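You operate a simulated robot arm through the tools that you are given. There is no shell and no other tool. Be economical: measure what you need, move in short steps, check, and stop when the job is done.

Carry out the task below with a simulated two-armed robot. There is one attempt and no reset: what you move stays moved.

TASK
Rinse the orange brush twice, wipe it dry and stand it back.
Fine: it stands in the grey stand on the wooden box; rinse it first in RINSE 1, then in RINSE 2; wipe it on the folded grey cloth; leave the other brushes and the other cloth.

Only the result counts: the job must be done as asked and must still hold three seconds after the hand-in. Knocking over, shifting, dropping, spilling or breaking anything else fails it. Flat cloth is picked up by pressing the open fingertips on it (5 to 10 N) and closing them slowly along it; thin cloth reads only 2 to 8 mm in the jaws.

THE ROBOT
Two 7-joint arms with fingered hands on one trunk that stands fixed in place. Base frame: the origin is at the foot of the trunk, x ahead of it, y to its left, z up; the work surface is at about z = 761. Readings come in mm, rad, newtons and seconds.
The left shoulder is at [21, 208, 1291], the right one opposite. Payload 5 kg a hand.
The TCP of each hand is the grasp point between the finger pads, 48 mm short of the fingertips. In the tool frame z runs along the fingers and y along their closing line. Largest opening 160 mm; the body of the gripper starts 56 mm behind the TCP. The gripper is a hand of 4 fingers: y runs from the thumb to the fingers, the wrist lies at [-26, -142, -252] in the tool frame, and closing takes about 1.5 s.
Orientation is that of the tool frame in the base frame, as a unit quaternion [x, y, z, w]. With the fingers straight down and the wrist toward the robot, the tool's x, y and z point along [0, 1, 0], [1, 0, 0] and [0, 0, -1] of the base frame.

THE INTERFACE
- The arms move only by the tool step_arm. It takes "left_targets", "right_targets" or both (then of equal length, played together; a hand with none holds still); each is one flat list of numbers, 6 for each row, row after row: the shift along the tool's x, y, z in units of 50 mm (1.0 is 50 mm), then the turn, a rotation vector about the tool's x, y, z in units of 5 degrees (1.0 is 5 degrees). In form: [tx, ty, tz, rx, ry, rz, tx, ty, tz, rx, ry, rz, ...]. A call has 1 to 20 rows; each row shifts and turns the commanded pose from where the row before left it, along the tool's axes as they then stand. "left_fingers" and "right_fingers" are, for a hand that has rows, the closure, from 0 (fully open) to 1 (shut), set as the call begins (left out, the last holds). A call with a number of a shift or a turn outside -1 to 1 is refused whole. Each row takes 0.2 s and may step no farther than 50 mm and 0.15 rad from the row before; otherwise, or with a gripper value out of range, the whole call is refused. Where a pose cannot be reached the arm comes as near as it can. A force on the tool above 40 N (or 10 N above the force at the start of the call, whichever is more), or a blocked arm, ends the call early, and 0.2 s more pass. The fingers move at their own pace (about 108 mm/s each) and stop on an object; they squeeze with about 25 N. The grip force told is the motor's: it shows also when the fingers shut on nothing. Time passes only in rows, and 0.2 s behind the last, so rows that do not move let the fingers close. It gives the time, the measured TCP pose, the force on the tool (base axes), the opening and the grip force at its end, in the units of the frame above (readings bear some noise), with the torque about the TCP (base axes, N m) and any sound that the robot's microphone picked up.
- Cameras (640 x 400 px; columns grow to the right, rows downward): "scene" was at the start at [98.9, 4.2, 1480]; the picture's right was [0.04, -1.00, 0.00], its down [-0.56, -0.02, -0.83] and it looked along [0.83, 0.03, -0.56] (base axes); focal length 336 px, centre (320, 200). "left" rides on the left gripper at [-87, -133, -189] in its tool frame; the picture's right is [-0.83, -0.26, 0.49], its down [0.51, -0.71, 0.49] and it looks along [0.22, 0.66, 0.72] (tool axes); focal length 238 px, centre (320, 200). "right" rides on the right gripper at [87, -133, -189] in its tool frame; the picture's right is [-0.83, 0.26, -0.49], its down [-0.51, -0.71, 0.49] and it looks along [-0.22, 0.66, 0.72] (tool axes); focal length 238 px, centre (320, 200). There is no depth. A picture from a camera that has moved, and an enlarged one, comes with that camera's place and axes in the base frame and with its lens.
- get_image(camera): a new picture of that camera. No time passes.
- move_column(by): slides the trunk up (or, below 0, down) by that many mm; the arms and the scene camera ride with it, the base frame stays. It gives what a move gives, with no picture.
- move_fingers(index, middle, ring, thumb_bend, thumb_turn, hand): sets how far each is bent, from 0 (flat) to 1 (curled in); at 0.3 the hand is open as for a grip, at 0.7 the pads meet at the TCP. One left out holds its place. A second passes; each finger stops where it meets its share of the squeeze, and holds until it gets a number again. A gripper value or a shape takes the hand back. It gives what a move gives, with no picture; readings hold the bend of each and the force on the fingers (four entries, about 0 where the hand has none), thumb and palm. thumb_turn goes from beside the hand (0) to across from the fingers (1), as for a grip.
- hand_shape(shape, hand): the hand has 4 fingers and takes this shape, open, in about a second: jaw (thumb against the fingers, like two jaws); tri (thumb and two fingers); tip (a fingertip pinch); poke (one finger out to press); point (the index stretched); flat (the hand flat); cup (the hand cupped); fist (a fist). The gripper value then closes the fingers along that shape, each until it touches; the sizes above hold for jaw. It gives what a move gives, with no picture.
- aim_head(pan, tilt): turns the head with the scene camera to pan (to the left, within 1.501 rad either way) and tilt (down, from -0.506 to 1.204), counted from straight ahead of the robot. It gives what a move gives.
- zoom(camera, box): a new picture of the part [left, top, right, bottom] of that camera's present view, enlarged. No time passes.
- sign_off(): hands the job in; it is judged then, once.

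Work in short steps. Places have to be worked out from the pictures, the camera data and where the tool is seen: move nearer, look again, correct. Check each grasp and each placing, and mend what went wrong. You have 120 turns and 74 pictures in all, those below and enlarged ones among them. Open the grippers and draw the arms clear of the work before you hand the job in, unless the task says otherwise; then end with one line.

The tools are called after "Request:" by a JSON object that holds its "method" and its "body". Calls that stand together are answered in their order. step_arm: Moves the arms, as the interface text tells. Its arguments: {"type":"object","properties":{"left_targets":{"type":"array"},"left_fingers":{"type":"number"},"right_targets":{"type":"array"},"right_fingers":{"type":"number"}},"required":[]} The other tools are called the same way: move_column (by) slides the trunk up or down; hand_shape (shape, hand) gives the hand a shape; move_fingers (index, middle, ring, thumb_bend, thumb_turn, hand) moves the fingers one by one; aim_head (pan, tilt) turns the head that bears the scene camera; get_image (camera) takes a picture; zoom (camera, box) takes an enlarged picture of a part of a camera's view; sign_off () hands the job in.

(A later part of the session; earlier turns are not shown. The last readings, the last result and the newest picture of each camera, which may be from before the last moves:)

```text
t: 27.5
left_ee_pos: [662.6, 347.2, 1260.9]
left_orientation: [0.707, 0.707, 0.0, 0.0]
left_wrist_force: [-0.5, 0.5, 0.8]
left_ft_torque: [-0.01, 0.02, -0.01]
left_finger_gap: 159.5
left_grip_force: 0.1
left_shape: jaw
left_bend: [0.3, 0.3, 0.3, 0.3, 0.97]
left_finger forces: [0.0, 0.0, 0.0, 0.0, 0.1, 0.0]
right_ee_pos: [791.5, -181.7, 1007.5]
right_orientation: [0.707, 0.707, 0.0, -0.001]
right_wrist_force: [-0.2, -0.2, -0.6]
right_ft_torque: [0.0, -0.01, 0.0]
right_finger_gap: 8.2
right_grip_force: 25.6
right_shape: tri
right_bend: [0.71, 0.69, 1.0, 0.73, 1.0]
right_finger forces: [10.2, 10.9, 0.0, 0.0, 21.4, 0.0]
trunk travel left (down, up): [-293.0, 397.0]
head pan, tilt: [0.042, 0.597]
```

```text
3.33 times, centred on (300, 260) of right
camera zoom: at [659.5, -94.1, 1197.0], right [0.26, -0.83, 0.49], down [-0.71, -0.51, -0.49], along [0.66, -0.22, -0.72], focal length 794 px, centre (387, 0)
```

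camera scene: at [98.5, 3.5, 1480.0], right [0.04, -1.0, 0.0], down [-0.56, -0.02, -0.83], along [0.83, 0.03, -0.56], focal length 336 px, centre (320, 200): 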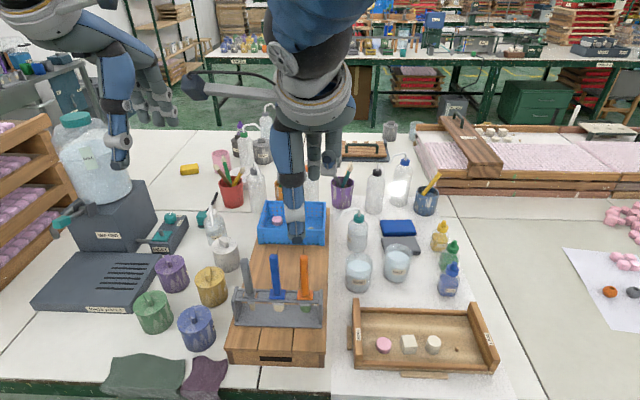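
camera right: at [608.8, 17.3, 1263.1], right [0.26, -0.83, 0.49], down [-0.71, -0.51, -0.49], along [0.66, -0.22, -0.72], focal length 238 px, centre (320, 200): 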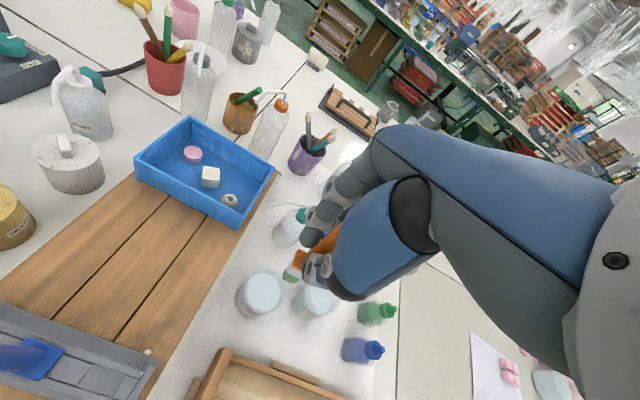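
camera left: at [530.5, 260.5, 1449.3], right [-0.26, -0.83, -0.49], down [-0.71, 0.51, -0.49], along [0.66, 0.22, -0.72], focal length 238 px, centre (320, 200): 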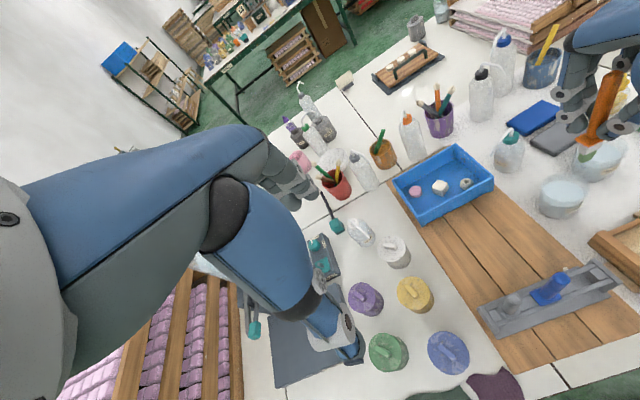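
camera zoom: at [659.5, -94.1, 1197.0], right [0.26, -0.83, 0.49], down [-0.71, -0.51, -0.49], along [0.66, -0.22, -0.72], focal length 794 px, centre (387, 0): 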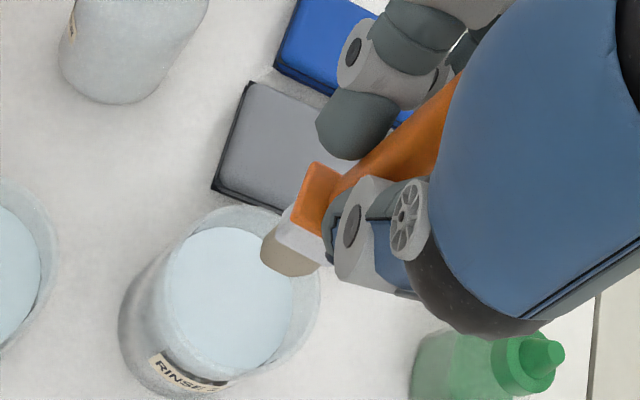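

RINSE 2 is done and the bristles look clean. The grey cloth centre is at about (900,-220), so I move above its left part, staying high.

Request:
{"method": "step_arm", "body": {"right_targets": [0, 0.45, 0, 0, 0, 0, 0, 0.45, 0, 0, 0, 0, -0.1, 0.45, 0, 0, 0, 0, -0.1, 0.45, 0, 0, 0, 0, 0, 0.4, 0, 0, 0, 0, 0, 0, 0.5, 0, 0, 0, 0, 0, 0.5, 0, 0, 0, 0, 0, 0.2, 0, 0, 0, 0, 0, 0, 0, 0, 0]}}

Request:
{"method": "zoom", "body": {"camera": "scene", "box": [330, 150, 470, 270]}}

Request:
{"method": "zoom", "body": {"camera": "right", "box": [220, 200, 380, 320]}}

```text
t: 29.5
left_ee_pos: [662.1, 347.5, 1259.3]
left_orientation: [0.707, 0.708, 0.0, 0.0]
left_wrist_force: [-0.2, 0.7, 0.2]
left_ft_torque: [-0.03, 0.02, 0.02]
left_finger_gap: 159.7
left_grip_force: 0.1
left_shape: jaw
left_bend: [0.3, 0.3, 0.3, 0.3, 0.97]
left_finger forces: [0.0, 0.1, 0.1, 0.0, 0.0, 0.1]
right_ee_pos: [902.1, -191.8, 946.1]
right_orientation: [0.707, 0.707, 0.0, 0.0]
right_wrist_force: [0.4, -0.9, -0.6]
right_ft_torque: [-0.01, -0.05, -0.01]
right_finger_gap: 8.1
right_grip_force: 25.2
right_shape: tri
right_bend: [0.71, 0.69, 1.0, 0.73, 1.0]
right_finger forces: [10.5, 11.3, 0.0, 0.1, 21.5, 0.1]
trunk travel left (down, up): [-293.0, 397.0]
head pan, tilt: [0.042, 0.597]
```

```text
3.33 times, centred on (400, 210) of scene
camera zoom: at [98.9, 4.5, 1480.0], right [0.04, -1.0, 0.0], down [-0.56, -0.02, -0.83], along [0.83, 0.03, -0.56], focal length 1118 px, centre (53, 167)
```

zoom: 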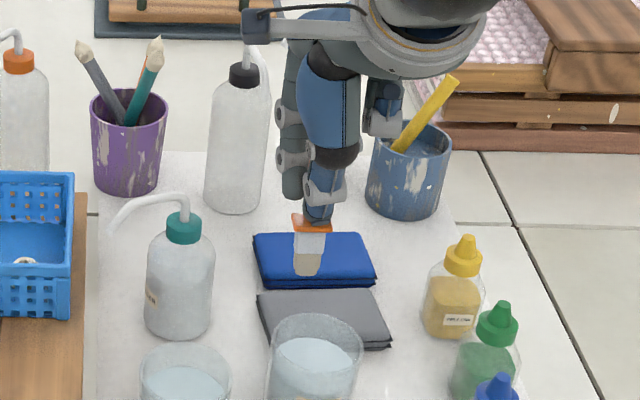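

```text
3.33 times, centred on (300, 260) of right
camera zoom: at [769.9, -104.2, 1134.9], right [0.26, -0.83, 0.49], down [-0.71, -0.51, -0.49], along [0.66, -0.22, -0.72], focal length 794 px, centre (387, 0)
```

zoom: 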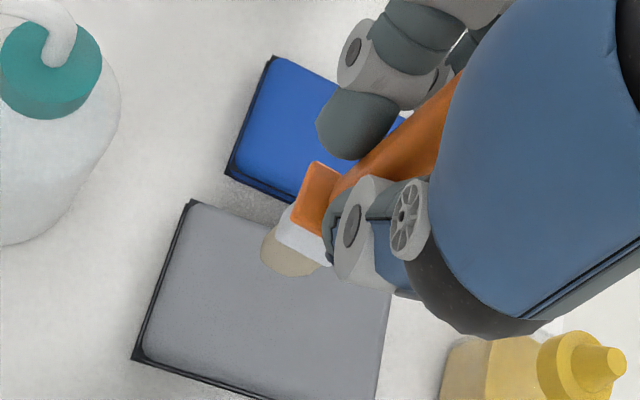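

The tip is at about (898,-197, 830), and the cloth spans x≈860–930 and y≈-162 to -275. I shift back 7 mm and lower 45 mm.

Request:
{"method": "step_arm", "body": {"right_targets": [0, -0.14, 0.3, 0, 0, 0, 0, 0, 0.3, 0, 0, 0, 0, 0, 0.3, 0, 0, 0, 0, 0, 0, 0, 0, 0]}}

Request:
{"method": "zoom", "body": {"camera": "scene", "box": [350, 180, 450, 270]}}

Request:
{"method": "zoom", "body": {"camera": "right", "box": [220, 200, 380, 320]}}

```text
t: 30.5
left_ee_pos: [661.8, 347.3, 1261.5]
left_orientation: [0.707, 0.707, 0.001, 0.0]
left_wrist_force: [0.5, 0.6, 0.0]
left_ft_torque: [-0.02, 0.0, 0.02]
left_finger_gap: 159.6
left_grip_force: 0.0
left_shape: jaw
left_bend: [0.3, 0.3, 0.3, 0.3, 0.97]
left_finger forces: [0.0, 0.0, 0.0, 0.0, 0.1, 0.0]
right_ee_pos: [896.1, -193.2, 902.2]
right_orientation: [0.707, 0.707, 0.001, 0.001]
right_wrist_force: [1.3, -0.6, 10.7]
right_ft_torque: [0.02, 0.06, -0.04]
right_finger_gap: 8.4
right_grip_force: 25.1
right_shape: tri
right_bend: [0.71, 0.69, 1.0, 0.73, 1.0]
right_finger forces: [11.9, 13.7, 0.1, 0.1, 25.0, 0.0]
trunk travel left (down, up): [-293.0, 397.0]
head pan, tilt: [0.042, 0.597]
```

```text
4.44 times, centred on (400, 225) of scene
camera zoom: at [98.2, 4.6, 1480.1], right [0.04, -1.0, 0.0], down [-0.56, -0.02, -0.83], along [0.83, 0.03, -0.56], focal length 1491 px, centre (-36, 89)
```

zoom: 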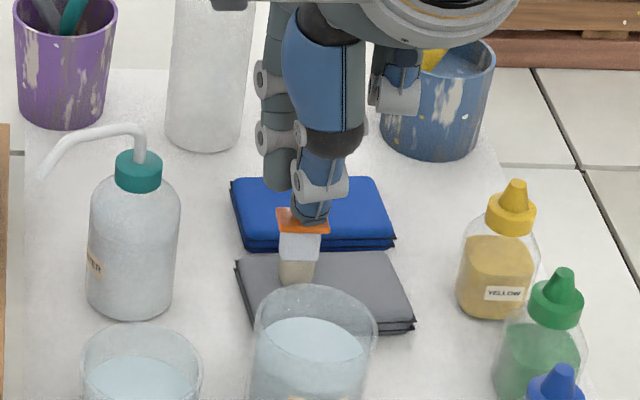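

```text
3.33 times, centred on (300, 260) of right
camera zoom: at [763.5, -104.8, 1090.3], right [0.26, -0.83, 0.49], down [-0.71, -0.51, -0.49], along [0.66, -0.22, -0.72], focal length 794 px, centre (387, 0)
```

zoom: 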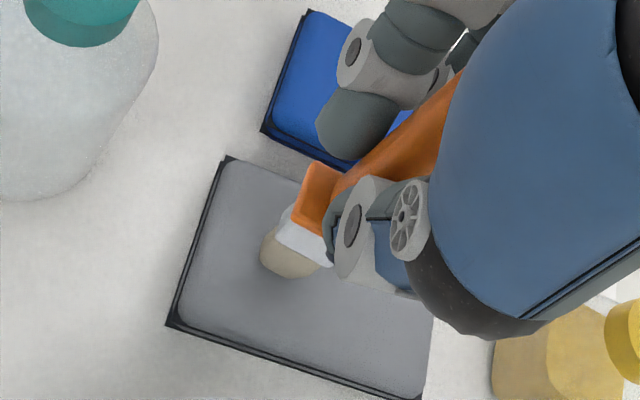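

The bristles already press the cloth with 10.7 N, so the cloth top is at z≈783. I ease up 3 mm to lower the force.

Request:
{"method": "step_arm", "body": {"right_targets": [0, 0, -0.06, 0, 0, 0, 0, 0, 0, 0, 0, 0]}}

```text
t: 31.1
left_ee_pos: [662.1, 345.6, 1260.5]
left_orientation: [0.707, 0.707, -0.001, 0.0]
left_wrist_force: [0.3, -0.8, -1.0]
left_ft_torque: [-0.03, 0.02, -0.02]
left_finger_gap: 159.8
left_grip_force: 0.0
left_shape: jaw
left_bend: [0.3, 0.3, 0.3, 0.3, 0.97]
left_finger forces: [0.1, 0.1, 0.1, 0.0, 0.0, 0.1]
right_ee_pos: [893.3, -192.5, 902.6]
right_orientation: [0.707, 0.707, -0.001, -0.001]
right_wrist_force: [0.6, -1.1, 2.9]
right_ft_torque: [-0.01, -0.02, 0.03]
right_finger_gap: 8.3
right_grip_force: 25.1
right_shape: tri
right_bend: [0.71, 0.69, 1.0, 0.73, 1.0]
right_finger forces: [11.8, 13.2, 0.1, 0.1, 23.4, 0.0]
trunk travel left (down, up): [-293.0, 397.0]
head pan, tilt: [0.042, 0.597]
```

The force is about 3 N now. I stroke slowly 50 mm along the cloth (-y).

Request:
{"method": "step_arm", "body": {"right_targets": [-0.1, 0, 0, 0, 0, 0, -0.1, 0, 0, 0, 0, 0, -0.1, 0, 0, 0, 0, 0, -0.1, 0, 0, 0, 0, 0, -0.1, 0, 0, 0, 0, 0, -0.1, 0, 0, 0, 0, 0, -0.1, 0, 0, 0, 0, 0, -0.1, 0, 0, 0, 0, 0, -0.1, 0, 0, 0, 0, 0, -0.1, 0, 0, 0, 0, 0]}}

Request:
{"method": "zoom", "body": {"camera": "right", "box": [200, 180, 380, 320]}}

Request:
{"method": "zoom", "body": {"camera": "scene", "box": [350, 180, 450, 270]}}

```text
t: 33.3
left_ee_pos: [662.4, 346.7, 1259.6]
left_orientation: [0.707, 0.708, 0.0, -0.001]
left_wrist_force: [-0.7, 0.2, -0.2]
left_ft_torque: [0.01, -0.01, 0.01]
left_finger_gap: 159.6
left_grip_force: 0.0
left_shape: jaw
left_bend: [0.3, 0.3, 0.3, 0.3, 0.97]
left_finger forces: [0.0, 0.1, 0.0, 0.0, 0.1, 0.0]
right_ee_pos: [894.4, -241.9, 904.3]
right_orientation: [0.707, 0.707, 0.0, 0.0]
right_wrist_force: [0.4, 0.1, -0.6]
right_ft_torque: [0.02, -0.01, 0.01]
right_finger_gap: 8.6
right_grip_force: 24.9
right_shape: tri
right_bend: [0.71, 0.69, 1.0, 0.73, 1.0]
right_finger forces: [11.6, 13.0, 0.1, 0.1, 23.1, 0.1]
trunk travel left (down, up): [-293.0, 397.0]
head pan, tilt: [0.042, 0.597]
```

```text
2.86 times, centred on (290, 250) of right
camera zoom: at [762.8, -154.6, 1093.8], right [0.26, -0.83, 0.49], down [-0.71, -0.51, -0.49], along [0.66, -0.22, -0.72], focal length 681 px, centre (406, 57)
```

zoom: 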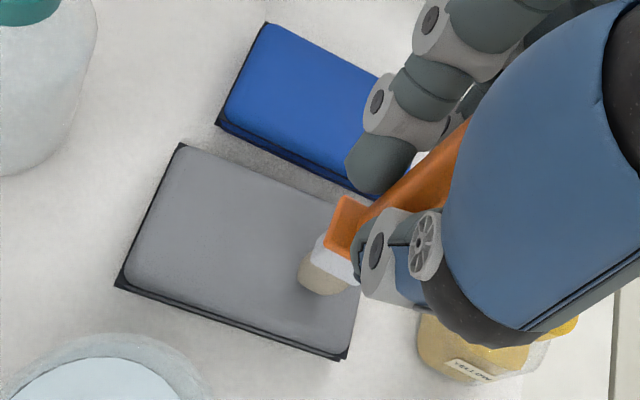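

```text
4.44 times, centred on (400, 225) of scene
camera zoom: at [99.1, 4.0, 1479.9], right [0.04, -1.0, 0.0], down [-0.56, -0.02, -0.83], along [0.83, 0.03, -0.56], focal length 1491 px, centre (-36, 89)
```

zoom: 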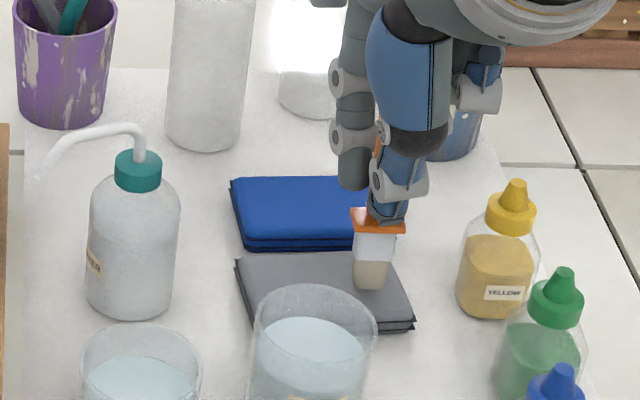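

Contact faded during the stroke, and the cloth has not moved. I press 4 mm lower and stroke back.

Request:
{"method": "step_arm", "body": {"right_targets": [0, 0, 0.06, 0, 0, 0, 0, 0, 0.02, 0, 0, 0]}}

Request:
{"method": "step_arm", "body": {"right_targets": [0.1, 0, 0, 0, 0, 0, 0.1, 0, 0, 0, 0, 0, 0.1, 0, 0, 0, 0, 0, 0.1, 0, 0, 0, 0, 0, 0.1, 0, 0, 0, 0, 0]}}

```text
t: 33.9
left_ee_pos: [662.9, 347.4, 1259.7]
left_orientation: [0.707, 0.707, -0.001, 0.0]
left_wrist_force: [0.8, 0.9, 0.4]
left_ft_torque: [0.02, 0.0, -0.01]
left_finger_gap: 159.6
left_grip_force: 0.0
left_shape: jaw
left_bend: [0.3, 0.3, 0.3, 0.3, 0.97]
left_finger forces: [0.0, 0.0, 0.0, 0.1, 0.0, 0.0]
right_ee_pos: [894.1, -242.0, 902.2]
right_orientation: [0.708, 0.707, 0.0, 0.0]
right_wrist_force: [-1.2, 0.2, 3.3]
right_ft_torque: [-0.01, 0.03, 0.03]
right_finger_gap: 8.7
right_grip_force: 24.9
right_shape: tri
right_bend: [0.71, 0.69, 1.0, 0.73, 1.0]
right_finger forces: [11.8, 13.4, 0.1, 0.1, 24.2, 0.0]
trunk travel left (down, up): [-293.0, 397.0]
head pan, tilt: [0.042, 0.597]
```

```text
t: 35.1
left_ee_pos: [662.2, 348.6, 1260.7]
left_orientation: [0.707, 0.707, 0.0, 0.0]
left_wrist_force: [-0.6, 0.7, -0.3]
left_ft_torque: [-0.01, 0.01, -0.02]
left_finger_gap: 159.7
left_grip_force: 0.1
left_shape: jaw
left_bend: [0.3, 0.3, 0.3, 0.3, 0.97]
left_finger forces: [0.0, 0.0, 0.0, 0.0, 0.0, 0.1]
right_ee_pos: [894.6, -218.1, 902.1]
right_orientation: [0.708, 0.706, 0.0, 0.0]
right_wrist_force: [-0.3, -1.8, 9.7]
right_ft_torque: [-0.15, 0.04, -0.01]
right_finger_gap: 8.6
right_grip_force: 24.8
right_shape: tri
right_bend: [0.71, 0.69, 1.0, 0.74, 1.0]
right_finger forces: [9.5, 18.2, 0.0, 0.0, 23.7, 0.0]
trunk travel left (down, up): [-293.0, 397.0]
head pan, tilt: [0.042, 0.597]
```

The bristles press well (9.7 N) at this spot. I ease 1 mm and continue the stroke to y≈-195, then back to -235, watching the force.

Request:
{"method": "step_arm", "body": {"right_targets": [0.1, 0, -0.02, 0, 0, 0, 0.1, 0, 0, 0, 0, 0, 0.1, 0, 0, 0, 0, 0, 0.1, 0, 0, 0, 0, 0]}}

Request:
{"method": "step_arm", "body": {"right_targets": [-0.1, 0, 0, 0, 0, 0, -0.1, 0, 0, 0, 0, 0, -0.1, 0, 0, 0, 0, 0, -0.1, 0, 0, 0, 0, 0, -0.1, 0, 0, 0, 0, 0, -0.1, 0, 0, 0, 0, 0, -0.1, 0, 0, 0, 0, 0, -0.1, 0, 0, 0, 0, 0]}}

Request:
{"method": "zoom", "body": {"camera": "right", "box": [200, 180, 380, 320]}}

```text
t: 36.1
left_ee_pos: [661.4, 347.7, 1260.7]
left_orientation: [0.707, 0.707, -0.001, 0.0]
left_wrist_force: [0.4, -0.2, -0.4]
left_ft_torque: [-0.02, 0.01, -0.02]
left_finger_gap: 159.6
left_grip_force: 0.0
left_shape: jaw
left_bend: [0.3, 0.3, 0.3, 0.3, 0.97]
left_finger forces: [0.0, 0.1, 0.1, 0.0, 0.1, 0.1]
right_ee_pos: [892.7, -197.6, 902.7]
right_orientation: [0.707, 0.707, 0.0, 0.0]
right_wrist_force: [-0.4, -1.0, 7.6]
right_ft_torque: [-0.1, 0.0, 0.04]
right_finger_gap: 8.8
right_grip_force: 25.4
right_shape: tri
right_bend: [0.71, 0.69, 1.0, 0.74, 1.0]
right_finger forces: [10.0, 17.7, 0.1, 0.0, 23.0, 0.1]
trunk travel left (down, up): [-293.0, 397.0]
head pan, tilt: [0.042, 0.597]
```

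```text
t: 37.9
left_ee_pos: [662.3, 346.6, 1260.5]
left_orientation: [0.707, 0.707, -0.001, 0.0]
left_wrist_force: [-0.5, 0.1, -0.6]
left_ft_torque: [0.0, -0.01, 0.0]
left_finger_gap: 159.8
left_grip_force: 0.0
left_shape: jaw
left_bend: [0.3, 0.3, 0.3, 0.3, 0.97]
left_finger forces: [0.1, 0.0, 0.0, 0.0, 0.0, 0.0]
right_ee_pos: [893.9, -237.9, 901.5]
right_orientation: [0.707, 0.707, 0.0, 0.001]
right_wrist_force: [-0.9, 0.5, 3.8]
right_ft_torque: [0.04, 0.11, 0.04]
right_finger_gap: 8.6
right_grip_force: 24.9
right_shape: tri
right_bend: [0.71, 0.69, 1.0, 0.74, 1.0]
right_finger forces: [10.6, 17.5, 0.0, 0.1, 22.4, 0.0]
trunk travel left (down, up): [-293.0, 397.0]
head pan, tilt: [0.042, 0.597]
```

```text
2.86 times, centred on (290, 250) of right
camera zoom: at [762.0, -150.3, 1090.5], right [0.26, -0.83, 0.49], down [-0.71, -0.51, -0.49], along [0.66, -0.22, -0.72], focal length 681 px, centre (406, 57)
```

zoom: 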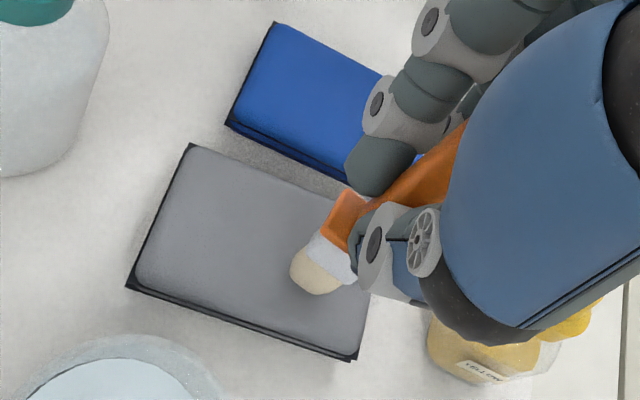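

The cloth is in place and the bristles now look lighter, i.e. drier. I do one more round-trip stroke and then lift off.

Request:
{"method": "step_arm", "body": {"right_targets": [0.12, 0, 0, 0, 0, 0, 0.12, 0, 0, 0, 0, 0, 0.12, 0, 0, 0, 0, 0, 0.12, 0, 0, 0, 0, 0, 0.12, 0, 0, 0, 0, 0, 0.12, 0, 0, 0, 0, 0, -0.12, 0, 0, 0, 0, 0, -0.12, 0, 0, 0, 0, 0, -0.12, 0, 0, 0, 0, 0, -0.12, 0, 0, 0, 0, 0, -0.12, 0, 0, 0, 0, 0, -0.12, 0, 0, 0, 0, 0, 0, 0, 0, 0, 0, 0]}}

Request:
{"method": "step_arm", "body": {"right_targets": [0, 0, -0.3, 0, 0, 0, 0, 0, -0.6, 0, 0, 0, 0, 0, -0.8, 0, 0, 0, 0, 0, -0.8, 0, 0, 0, 0, 0, 0, 0, 0, 0]}}

Request:
{"method": "zoom", "body": {"camera": "right", "box": [200, 180, 380, 320]}}

Request:
{"method": "zoom", "body": {"camera": "scene", "box": [340, 130, 460, 240]}}

```text
t: 40.7
left_ee_pos: [662.4, 347.7, 1258.9]
left_orientation: [0.707, 0.707, 0.001, 0.0]
left_wrist_force: [0.5, 0.3, 0.1]
left_ft_torque: [-0.04, -0.01, -0.02]
left_finger_gap: 159.6
left_grip_force: 0.0
left_shape: jaw
left_bend: [0.3, 0.3, 0.3, 0.3, 0.97]
left_finger forces: [0.0, 0.0, 0.0, 0.1, 0.0, 0.0]
right_ee_pos: [895.1, -234.5, 902.5]
right_orientation: [0.708, 0.707, 0.0, 0.0]
right_wrist_force: [0.5, 0.6, 7.3]
right_ft_torque: [0.05, 0.04, -0.03]
right_finger_gap: 8.4
right_grip_force: 24.7
right_shape: tri
right_bend: [0.71, 0.69, 1.0, 0.74, 1.0]
right_finger forces: [10.6, 17.8, 0.0, 0.0, 23.0, 0.0]
trunk travel left (down, up): [-293.0, 397.0]
head pan, tilt: [0.042, 0.597]
```

```text
t: 41.9
left_ee_pos: [663.4, 346.5, 1259.1]
left_orientation: [0.707, 0.707, -0.001, -0.001]
left_wrist_force: [0.4, -0.5, -0.7]
left_ft_torque: [-0.01, 0.07, -0.05]
left_finger_gap: 159.3
left_grip_force: 0.1
left_shape: jaw
left_bend: [0.3, 0.3, 0.3, 0.3, 0.97]
left_finger forces: [0.0, 0.0, 0.0, 0.0, 0.0, 0.1]
right_ee_pos: [896.4, -237.1, 1026.6]
right_orientation: [0.707, 0.707, 0.0, -0.001]
right_wrist_force: [0.6, -0.8, -0.2]
right_ft_torque: [0.05, 0.06, 0.02]
right_finger_gap: 8.6
right_grip_force: 24.5
right_shape: tri
right_bend: [0.71, 0.69, 1.0, 0.74, 1.0]
right_finger forces: [10.2, 17.8, 0.1, 0.0, 21.4, 0.0]
trunk travel left (down, up): [-293.0, 397.0]
head pan, tilt: [0.042, 0.597]
```

```text
2.86 times, centred on (290, 250) of right
camera zoom: at [765.1, -150.2, 1215.6], right [0.26, -0.83, 0.49], down [-0.71, -0.51, -0.49], along [0.65, -0.22, -0.72], focal length 681 px, centre (406, 57)
```

zoom: 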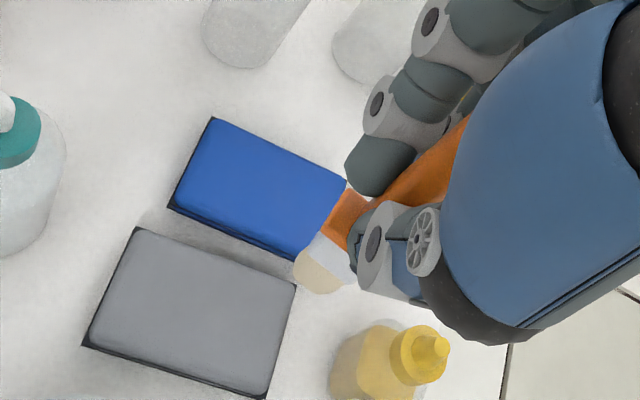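

```text
3.64 times, centred on (400, 185) of scene
camera zoom: at [100.3, 3.9, 1479.8], right [0.04, -1.0, 0.0], down [-0.56, -0.02, -0.83], along [0.83, 0.03, -0.56], focal length 1220 px, centre (29, 254)
```

zoom: 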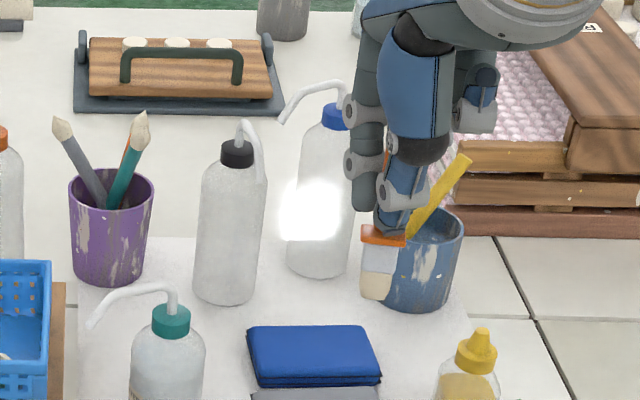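

The bristles are dry-looking and the cloths are untouched. I rise and carry the brush back above its slot.

Request:
{"method": "step_arm", "body": {"right_targets": [0, 0, -0.6, 0, 0, 0, 0, 0, -0.57, 0, 0, 0, 0.648, -0.692, 0, 0, 0, 0, 0.648, -0.692, 0, 0, 0, 0, 0.648, -0.692, 0, 0, 0, 0, 0.648, -0.692, 0, 0, 0, 0, 0.648, -0.692, 0, 0, 0, 0, 0.648, -0.692, 0, 0, 0, 0, 0.648, -0.692, 0, 0, 0, 0, 0.648, -0.692, 0, 0, 0, 0, 0.648, -0.692, 0, 0, 0, 0, 0, 0, 0, 0, 0, 0, 0, 0, 0, 0, 0, 0]}}

Request:
{"method": "zoom", "body": {"camera": "right", "box": [150, 180, 350, 330]}}

Request:
{"method": "zoom", "body": {"camera": "scene", "box": [220, 200, 360, 340]}}

Request:
{"method": "zoom", "body": {"camera": "left", "box": [440, 150, 640, 350]}}

```text
t: 44.7
left_ee_pos: [661.9, 347.0, 1260.4]
left_orientation: [0.707, 0.707, 0.001, 0.0]
left_wrist_force: [-0.8, 1.3, -1.1]
left_ft_torque: [-0.05, -0.06, 0.0]
left_finger_gap: 159.5
left_grip_force: 0.1
left_shape: jaw
left_bend: [0.3, 0.3, 0.3, 0.3, 0.97]
left_finger forces: [0.0, 0.0, 0.0, 0.1, 0.0, 0.0]
right_ee_pos: [581.6, 54.1, 1086.3]
right_orientation: [0.707, 0.707, 0.001, 0.0]
right_wrist_force: [-0.4, -0.9, -0.8]
right_ft_torque: [-0.01, -0.03, -0.02]
right_finger_gap: 8.6
right_grip_force: 25.0
right_shape: tri
right_bend: [0.71, 0.69, 1.0, 0.74, 1.0]
right_finger forces: [9.9, 17.0, 0.0, 0.0, 20.7, 0.1]
trunk travel left (down, up): [-293.0, 397.0]
head pan, tilt: [0.042, 0.597]
```

```text
2.67 times, centred on (250, 255) of right
camera zoom: at [450.2, 142.3, 1275.2], right [0.26, -0.83, 0.49], down [-0.71, -0.51, -0.49], along [0.66, -0.22, -0.72], focal length 636 px, centre (507, 53)
```

zoom: 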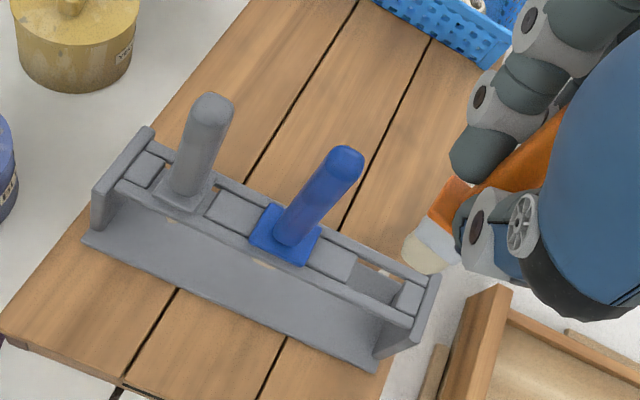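

```text
2.86 times, centred on (290, 270) of scene
camera zoom: at [98.3, 4.9, 1480.0], right [0.04, -1.0, 0.0], down [-0.56, -0.02, -0.83], along [0.83, 0.03, -0.56], focal length 958 px, centre (406, 0)
```

zoom: 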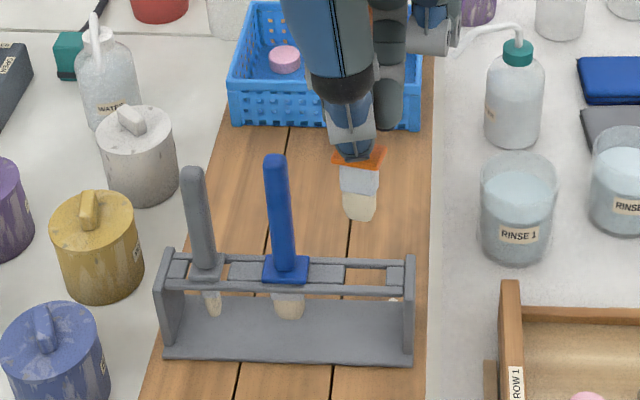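

```text
2.00 times, centred on (540, 250) of left
camera zoom: at [529.7, 261.5, 1449.4], right [-0.26, -0.83, -0.49], down [-0.71, 0.51, -0.49], along [0.66, 0.22, -0.72], focal length 477 px, centre (-120, 100)
```

zoom: 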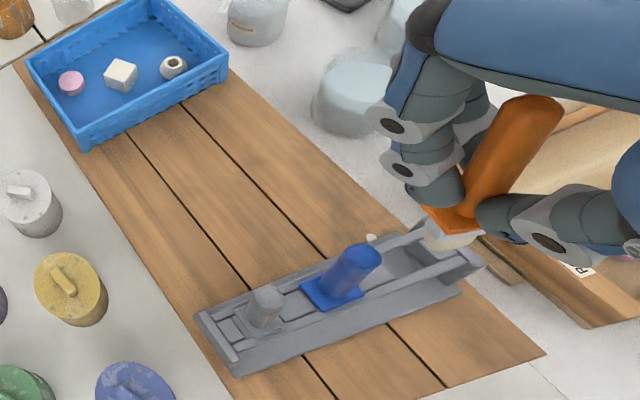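

The collar looks slightly rotated in the grip after wiping. I zoom in to measure tilt and yaw before inserting.

Request:
{"method": "zoom", "body": {"camera": "scene", "box": [320, 240, 370, 300]}}

Request:
{"method": "zoom", "body": {"camera": "left", "box": [560, 180, 640, 260]}}

Request:
{"method": "zoom", "body": {"camera": "right", "box": [250, 210, 330, 310]}}

```text
6.67 times, centred on (345, 270) of scene
camera zoom: at [98.3, 4.9, 1480.0], right [0.04, -1.0, 0.0], down [-0.56, -0.02, -0.83], along [0.83, 0.03, -0.56], focal length 2236 px, centre (153, -267)
```

zoom: 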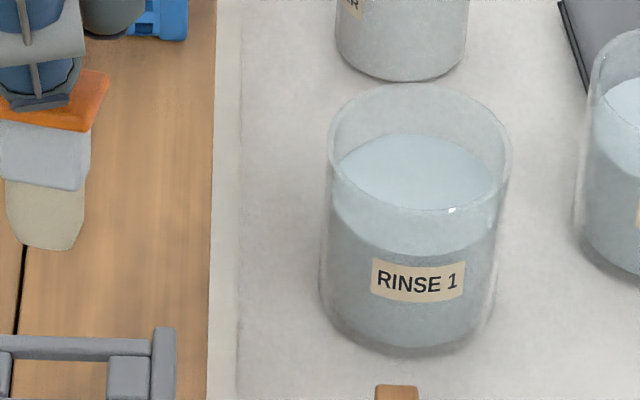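

```text
5.00 times, centred on (600, 220) of left
camera zoom: at [529.7, 261.5, 1449.4], right [-0.26, -0.83, -0.49], down [-0.71, 0.51, -0.49], along [0.66, 0.22, -0.72], focal length 1192 px, centre (-1080, 100)
```

zoom: 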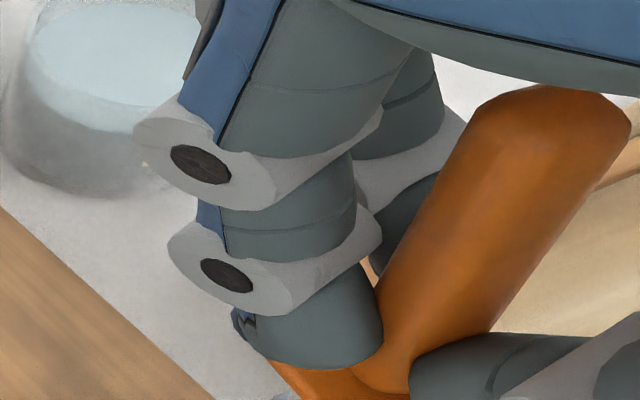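

```text
4.00 times, centred on (290, 260) of right
camera zoom: at [450.2, 142.3, 1275.2], right [0.26, -0.83, 0.49], down [-0.71, -0.51, -0.49], along [0.66, -0.22, -0.72], focal length 953 px, centre (440, -40)
```

zoom: 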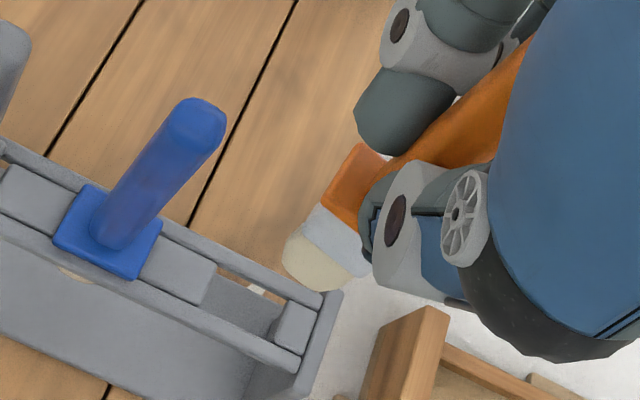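

I zoom properly on the brush head.

Request:
{"method": "zoom", "body": {"camera": "scene", "box": [285, 230, 345, 290]}}

Request:
{"method": "zoom", "body": {"camera": "left", "box": [560, 190, 640, 290]}}

```text
6.67 times, centred on (315, 260) of scene
camera zoom: at [98.3, 4.9, 1480.0], right [0.04, -1.0, 0.0], down [-0.56, -0.02, -0.83], along [0.83, 0.03, -0.56], focal length 2236 px, centre (353, -200)
```

zoom: 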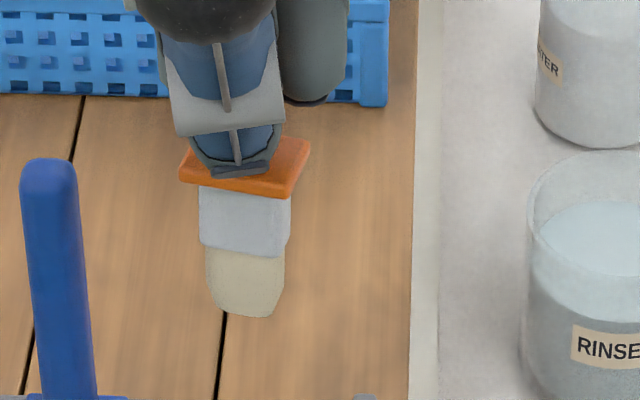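

```text
4.00 times, centred on (600, 240) of left
camera zoom: at [529.7, 261.5, 1449.4], right [-0.26, -0.83, -0.49], down [-0.71, 0.51, -0.49], along [0.66, 0.22, -0.72], focal length 953 px, centre (-800, 40)
```

zoom: 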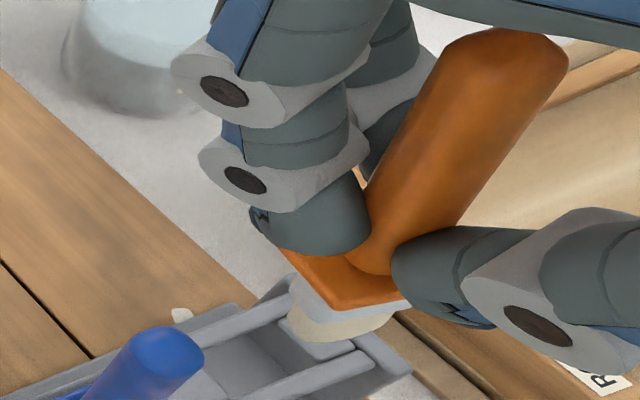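

The brush has yawed about 13° clockwise in the grip and leans about 7° (tip toward the robot). I counter-rotate the hand by that much at this height and re-measure.

Request:
{"method": "step_arm", "body": {"right_targets": [0, 0, 0, 0, 0, -0.9, 0, 0, 0, 0, 0, -0.9, 0, 0, 0, 0, 0, -0.95, 0, 0, 0, -0.7, 0, 0, 0, 0, 0, -0.7, 0, 0, 0, 0, 0, 0, 0, 0, 0, 0, 0, 0, 0, 0]}}

Request:
{"method": "zoom", "body": {"camera": "scene", "box": [275, 230, 345, 300]}}

Request:
{"method": "zoom", "body": {"camera": "left", "box": [540, 180, 640, 300]}}

Request:
{"method": "zoom", "body": {"camera": "right", "box": [230, 210, 330, 330]}}

```text
t: 46.3
left_ee_pos: [662.7, 346.5, 1260.6]
left_orientation: [0.707, 0.707, -0.001, 0.001]
left_wrist_force: [0.8, -0.1, 0.9]
left_ft_torque: [0.0, 0.05, 0.01]
left_finger_gap: 159.7
left_grip_force: 0.1
left_shape: jaw
left_bend: [0.3, 0.3, 0.3, 0.3, 0.97]
left_finger forces: [0.0, 0.0, 0.0, 0.0, 0.0, 0.0]
right_ee_pos: [582.6, 54.4, 1085.0]
right_orientation: [0.616, 0.785, 0.048, 0.038]
right_wrist_force: [-0.8, -0.2, -0.5]
right_ft_torque: [0.05, 0.03, 0.04]
right_finger_gap: 8.5
right_grip_force: 25.0
right_shape: tri
right_bend: [0.71, 0.69, 1.0, 0.74, 1.0]
right_finger forces: [9.9, 17.4, 0.0, 0.0, 20.7, 0.0]
trunk travel left (down, up): [-293.0, 397.0]
head pan, tilt: [0.042, 0.597]
```

```text
5.71 times, centred on (310, 265) of scene
camera zoom: at [99.2, 4.1, 1479.9], right [0.04, -1.0, 0.0], down [-0.56, -0.02, -0.83], along [0.83, 0.03, -0.56], focal length 1917 px, centre (377, -171)
```

zoom: 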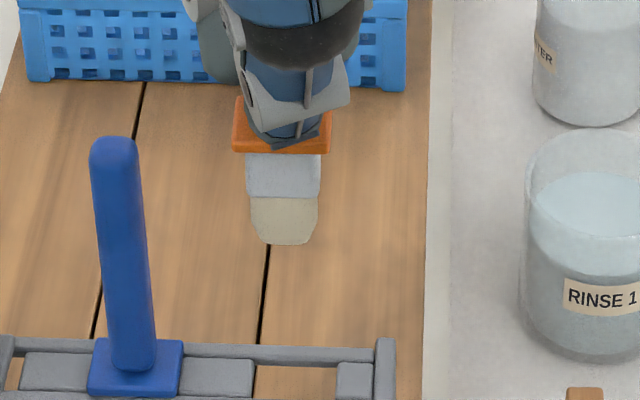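

```text
3.33 times, centred on (590, 240) of left
camera zoom: at [530.6, 260.7, 1449.2], right [-0.26, -0.83, -0.49], down [-0.71, 0.51, -0.49], along [0.66, 0.22, -0.72], focal length 794 px, centre (-580, 67)
```

zoom: 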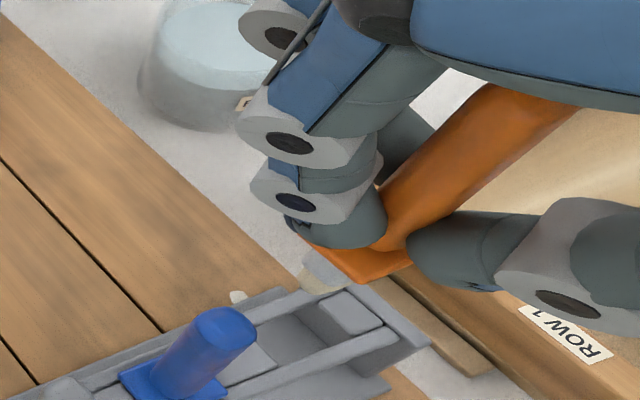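

```text
3.33 times, centred on (280, 270) of right
camera zoom: at [412.7, 102.3, 1256.7], right [0.39, -0.76, 0.51], down [-0.51, -0.64, -0.57], along [0.77, -0.04, -0.64], focal length 794 px, centre (453, -33)
```

zoom: 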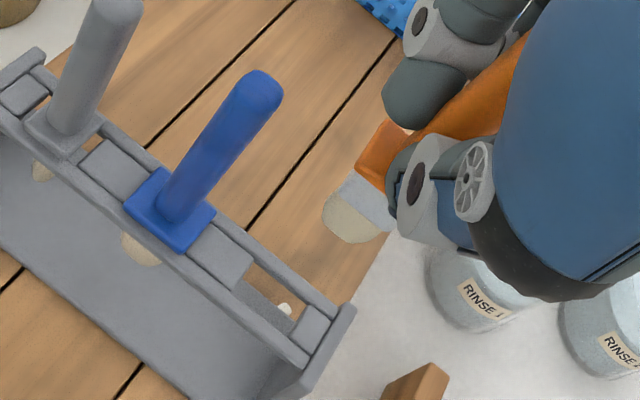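

Yaw is square now, with about 1.5° of lean left. The tip is about 3 mm left of and 6 mm past the slot centre (585–588, 53). I correct both and descend to just above the rail.

Request:
{"method": "step_arm", "body": {"right_targets": [0, 0, 0, -0.3, 0, 0, -0.01, -0.165, -0.025, 0, 0, 0, 0, -0.09, 0.593, 0, 0, 0, 0, -0.09, 0.593, 0, 0, 0, 0, 0, 0, 0, 0, 0, 0, 0, 0, 0, 0, 0]}}

Request:
{"method": "zoom", "body": {"camera": "scene", "box": [275, 240, 345, 310]}}

Request:
{"method": "zoom", "body": {"camera": "right", "box": [230, 210, 330, 330]}}

Request:
{"method": "zoom", "body": {"camera": "left", "box": [520, 200, 620, 320]}}

```text
t: 47.7
left_ee_pos: [663.1, 346.5, 1260.0]
left_orientation: [0.707, 0.708, -0.001, -0.001]
left_wrist_force: [-0.5, 0.3, -0.3]
left_ft_torque: [0.02, 0.07, 0.04]
left_finger_gap: 159.5
left_grip_force: 0.0
left_shape: jaw
left_bend: [0.3, 0.3, 0.3, 0.3, 0.97]
left_finger forces: [0.0, 0.0, 0.0, 0.0, 0.0, 0.0]
right_ee_pos: [575.1, 52.4, 1025.1]
right_orientation: [0.616, 0.784, 0.058, 0.044]
right_wrist_force: [-0.5, -0.7, -1.0]
right_ft_torque: [0.04, 0.0, 0.0]
right_finger_gap: 8.2
right_grip_force: 24.6
right_shape: tri
right_bend: [0.71, 0.69, 1.0, 0.74, 1.0]
right_finger forces: [10.1, 17.7, 0.1, 0.0, 20.9, 0.1]
trunk travel left (down, up): [-293.0, 397.0]
head pan, tilt: [0.042, 0.597]
```

```text
5.71 times, centred on (310, 275) of scene
camera zoom: at [99.6, 4.2, 1479.9], right [0.04, -1.0, 0.0], down [-0.56, -0.02, -0.83], along [0.83, 0.03, -0.56], focal length 1917 px, centre (377, -229)
```

zoom: 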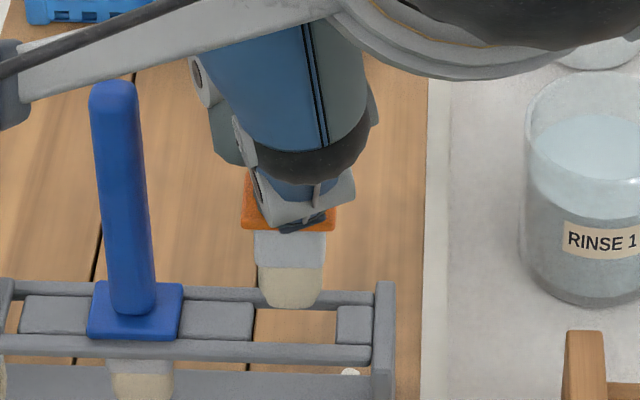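

```text
3.33 times, centred on (280, 270) of right
camera zoom: at [400.8, 99.4, 1193.5], right [0.38, -0.77, 0.52], down [-0.49, -0.64, -0.59], along [0.79, -0.03, -0.62], focal length 794 px, centre (453, -33)
```

zoom: 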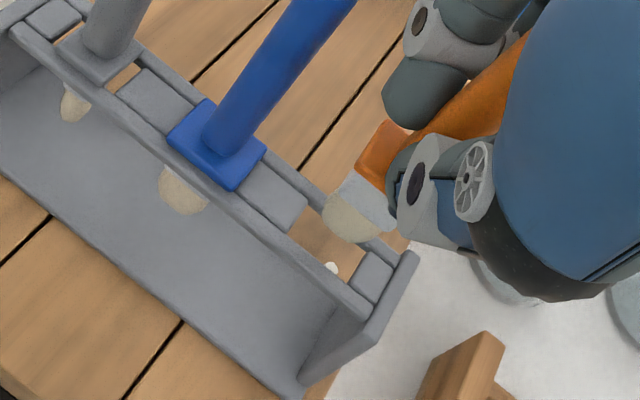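

```text
3.33 times, centred on (570, 260) of left
camera zoom: at [531.1, 260.7, 1448.9], right [-0.26, -0.83, -0.49], down [-0.71, 0.51, -0.49], along [0.66, 0.22, -0.72], focal length 794 px, centre (-513, 0)
```

zoom: 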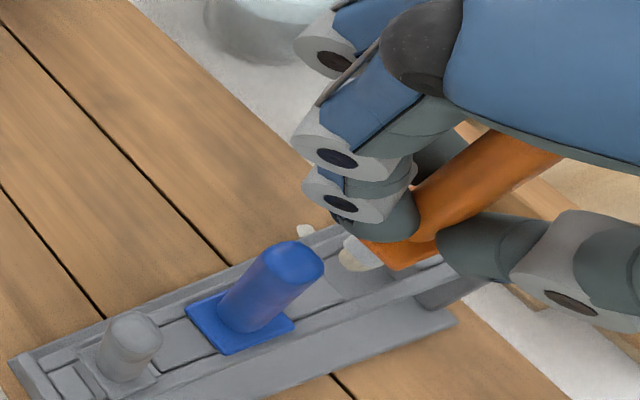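

All three views put the tip within a few mm of the slot, about 3.5 mm too far in +x and 1 mm in +y. I shift and lower 20 mm, watching the force.

Request:
{"method": "step_arm", "body": {"right_targets": [0, -0.072, -0.01, 0, 0, 0, 0, -0.029, 0.198, 0, 0, 0, 0, -0.029, 0.198, 0, 0, 0, 0, 0, 0, 0, 0, 0]}}

Request:
{"method": "zoom", "body": {"camera": "scene", "box": [275, 250, 345, 320]}}

Request:
{"method": "zoom", "body": {"camera": "right", "box": [230, 210, 330, 330]}}

```text
t: 48.7
left_ee_pos: [662.0, 347.1, 1259.7]
left_orientation: [0.707, 0.707, 0.0, 0.0]
left_wrist_force: [-0.2, 0.0, -0.6]
left_ft_torque: [-0.03, -0.01, 0.02]
left_finger_gap: 159.6
left_grip_force: 0.1
left_shape: jaw
left_bend: [0.3, 0.3, 0.3, 0.3, 0.97]
left_finger forces: [0.1, 0.0, 0.0, 0.0, 0.1, 0.0]
right_ee_pos: [571.9, 49.0, 1006.3]
right_orientation: [0.617, 0.784, 0.059, 0.045]
right_wrist_force: [-1.3, 0.2, 0.2]
right_ft_torque: [0.0, -0.01, 0.0]
right_finger_gap: 8.3
right_grip_force: 25.4
right_shape: tri
right_bend: [0.71, 0.69, 1.0, 0.74, 1.0]
right_finger forces: [10.1, 17.8, 0.0, 0.0, 20.8, 0.0]
trunk travel left (down, up): [-293.0, 397.0]
head pan, tilt: [0.042, 0.597]
```

```text
5.71 times, centred on (310, 285) of scene
camera zoom: at [98.8, 4.5, 1480.0], right [0.04, -1.0, 0.0], down [-0.56, -0.02, -0.83], along [0.83, 0.03, -0.56], focal length 1917 px, centre (377, -286)
```

zoom: 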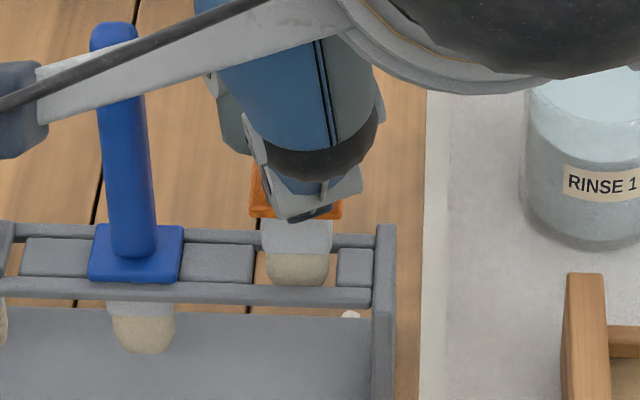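

```text
3.33 times, centred on (280, 270) of right
camera zoom: at [396.8, 97.2, 1173.9], right [0.38, -0.77, 0.52], down [-0.49, -0.64, -0.59], along [0.79, -0.03, -0.62], focal length 794 px, centre (453, -33)
```

zoom: 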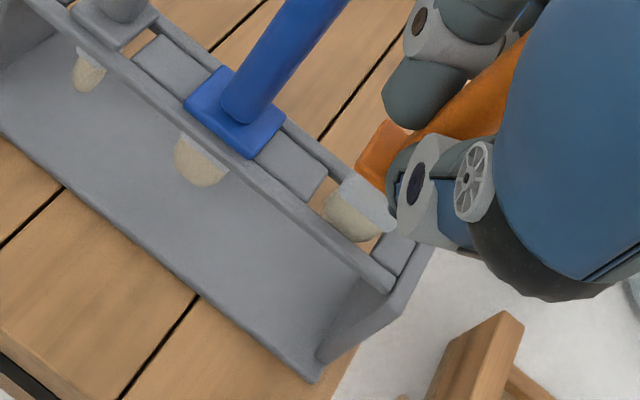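

The bristles now appear in the slot, centred between the tiles, with no force. I lower another 12 mm.

Request:
{"method": "step_arm", "body": {"right_targets": [0, -0.017, 0.119, 0, 0, 0, 0, -0.017, 0.119, 0, 0, 0, 0, 0, 0, 0, 0, 0]}}

Request:
{"method": "zoom", "body": {"camera": "scene", "box": [275, 250, 345, 320]}}

Request:
{"method": "zoom", "body": {"camera": "right", "box": [230, 210, 330, 330]}}

```text
t: 49.5
left_ee_pos: [662.4, 347.8, 1260.7]
left_orientation: [0.708, 0.707, 0.0, 0.0]
left_wrist_force: [-0.2, -0.6, 0.7]
left_ft_torque: [-0.02, -0.01, -0.01]
left_finger_gap: 159.8
left_grip_force: 0.1
left_shape: jaw
left_bend: [0.3, 0.3, 0.3, 0.3, 0.97]
left_finger forces: [0.0, 0.0, 0.0, 0.1, 0.0, 0.0]
right_ee_pos: [570.5, 50.0, 995.3]
right_orientation: [0.616, 0.784, 0.058, 0.046]
right_wrist_force: [0.4, -0.2, -0.2]
right_ft_torque: [-0.01, 0.01, 0.02]
right_finger_gap: 8.5
right_grip_force: 25.2
right_shape: tri
right_bend: [0.71, 0.69, 1.0, 0.74, 1.0]
right_finger forces: [10.1, 17.7, 0.0, 0.1, 20.8, 0.1]
trunk travel left (down, up): [-293.0, 397.0]
head pan, tilt: [0.042, 0.597]
```

```text
5.71 times, centred on (310, 285) of scene
camera zoom: at [98.8, 4.5, 1480.0], right [0.04, -1.0, 0.0], down [-0.56, -0.02, -0.83], along [0.83, 0.03, -0.56], focal length 1917 px, centre (377, -286)
```

zoom: 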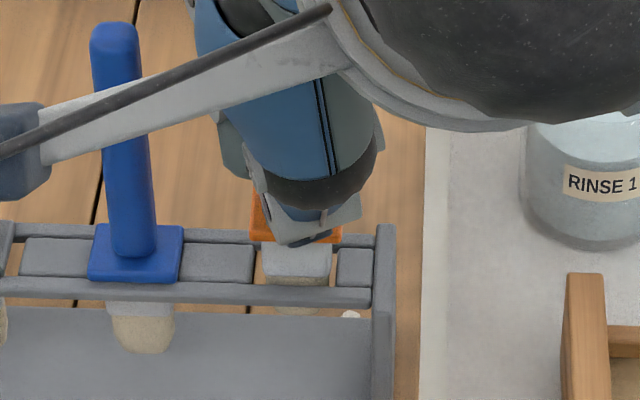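

```text
3.33 times, centred on (280, 270) of right
camera zoom: at [396.1, 97.5, 1162.0], right [0.38, -0.77, 0.52], down [-0.49, -0.64, -0.59], along [0.79, -0.03, -0.62], focal length 794 px, centre (453, -33)
```

zoom: 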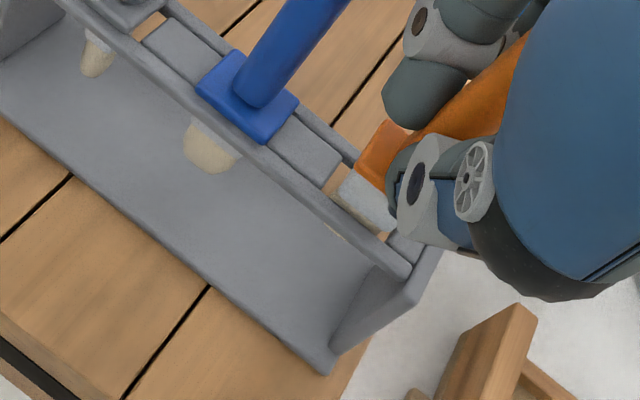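

The bristles are through the slot and the ferrule is entering. About 17 mm remain until the collar seats, so I lower 12 mm first.

Request:
{"method": "step_arm", "body": {"right_targets": [0, -0.017, 0.119, 0, 0, 0, 0, -0.017, 0.119, 0, 0, 0, 0, 0, 0, 0, 0, 0]}}

Request:
{"method": "zoom", "body": {"camera": "scene", "box": [275, 250, 345, 320]}}

```text
t: 50.3
left_ee_pos: [662.3, 346.6, 1260.2]
left_orientation: [0.707, 0.707, 0.0, 0.0]
left_wrist_force: [-0.2, -0.4, 0.9]
left_ft_torque: [0.03, 0.03, 0.04]
left_finger_gap: 159.4
left_grip_force: 0.1
left_shape: jaw
left_bend: [0.3, 0.3, 0.3, 0.3, 0.97]
left_finger forces: [0.0, 0.0, 0.0, 0.0, 0.0, 0.0]
right_ee_pos: [571.0, 50.4, 982.3]
right_orientation: [0.616, 0.784, 0.058, 0.046]
right_wrist_force: [0.5, -0.2, 0.0]
right_ft_torque: [0.01, -0.01, 0.0]
right_finger_gap: 8.5
right_grip_force: 25.1
right_shape: tri
right_bend: [0.71, 0.69, 1.0, 0.74, 1.0]
right_finger forces: [10.1, 17.8, 0.0, 0.0, 20.7, 0.0]
trunk travel left (down, up): [-293.0, 397.0]
head pan, tilt: [0.042, 0.597]
```

```text
5.71 times, centred on (310, 285) of scene
camera zoom: at [98.8, 4.5, 1480.0], right [0.04, -1.0, 0.0], down [-0.56, -0.02, -0.83], along [0.83, 0.03, -0.56], focal length 1917 px, centre (377, -286)
```

zoom: 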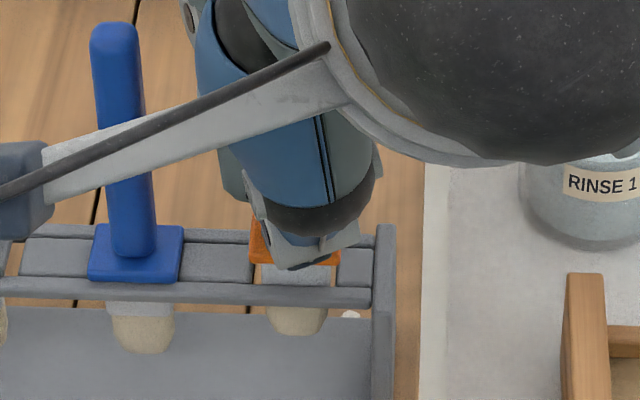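

About 7 mm remain. I lower 5 mm, then 1.5 mm steps until light contact.

Request:
{"method": "step_arm", "body": {"right_targets": [0, -0.014, 0.099, 0, 0, 0, 0, 0, 0, 0, 0, 0]}}

Request:
{"method": "step_arm", "body": {"right_targets": [0, -0.004, 0.03, 0, 0, 0, 0, 0, 0, 0, 0, 0]}}

Request:
{"method": "zoom", "body": {"camera": "scene", "box": [275, 250, 345, 320]}}

```text
t: 50.9
left_ee_pos: [663.2, 346.7, 1259.6]
left_orientation: [0.707, 0.707, 0.0, 0.0]
left_wrist_force: [-0.5, -0.5, 0.6]
left_ft_torque: [-0.03, -0.03, 0.04]
left_finger_gap: 159.5
left_grip_force: 0.1
left_shape: jaw
left_bend: [0.3, 0.3, 0.3, 0.3, 0.97]
left_finger forces: [0.1, 0.0, 0.0, 0.0, 0.1, 0.1]
right_ee_pos: [572.3, 51.3, 976.4]
right_orientation: [0.616, 0.784, 0.058, 0.045]
right_wrist_force: [-1.1, 0.6, -0.2]
right_ft_torque: [-0.02, -0.04, -0.01]
right_finger_gap: 8.5
right_grip_force: 24.9
right_shape: tri
right_bend: [0.71, 0.69, 1.0, 0.74, 1.0]
right_finger forces: [10.1, 17.8, 0.0, 0.0, 20.7, 0.0]
trunk travel left (down, up): [-293.0, 397.0]
head pan, tilt: [0.042, 0.597]
```

```text
t: 51.5
left_ee_pos: [661.5, 347.4, 1258.9]
left_orientation: [0.707, 0.707, 0.0, 0.0]
left_wrist_force: [-0.6, -0.4, 0.4]
left_ft_torque: [0.02, 0.02, 0.01]
left_finger_gap: 159.6
left_grip_force: 0.2
left_shape: jaw
left_bend: [0.3, 0.3, 0.3, 0.3, 0.97]
left_finger forces: [0.1, 0.0, 0.0, 0.0, 0.0, 0.0]
right_ee_pos: [570.7, 51.2, 974.5]
right_orientation: [0.616, 0.784, 0.058, 0.047]
right_wrist_force: [0.2, 0.8, -0.9]
right_ft_torque: [-0.03, 0.0, 0.0]
right_finger_gap: 8.4
right_grip_force: 25.1
right_shape: tri
right_bend: [0.71, 0.69, 1.0, 0.74, 1.0]
right_finger forces: [10.2, 17.8, 0.0, 0.0, 20.7, 0.0]
trunk travel left (down, up): [-293.0, 397.0]
head pan, tilt: [0.042, 0.597]
```

```text
5.71 times, centred on (310, 285) of scene
camera zoom: at [98.9, 4.4, 1480.0], right [0.04, -1.0, 0.0], down [-0.56, -0.02, -0.83], along [0.83, 0.03, -0.56], focal length 1917 px, centre (377, -286)
```

zoom: 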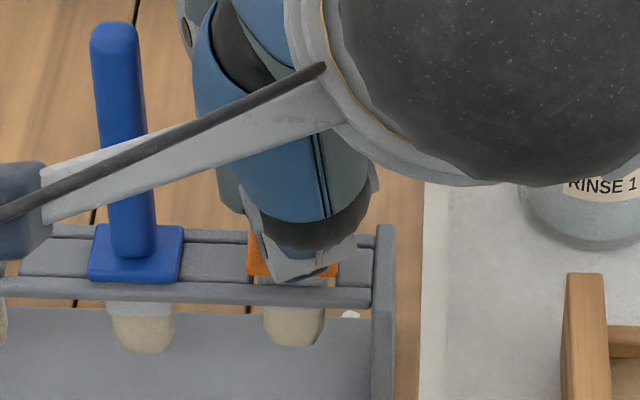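

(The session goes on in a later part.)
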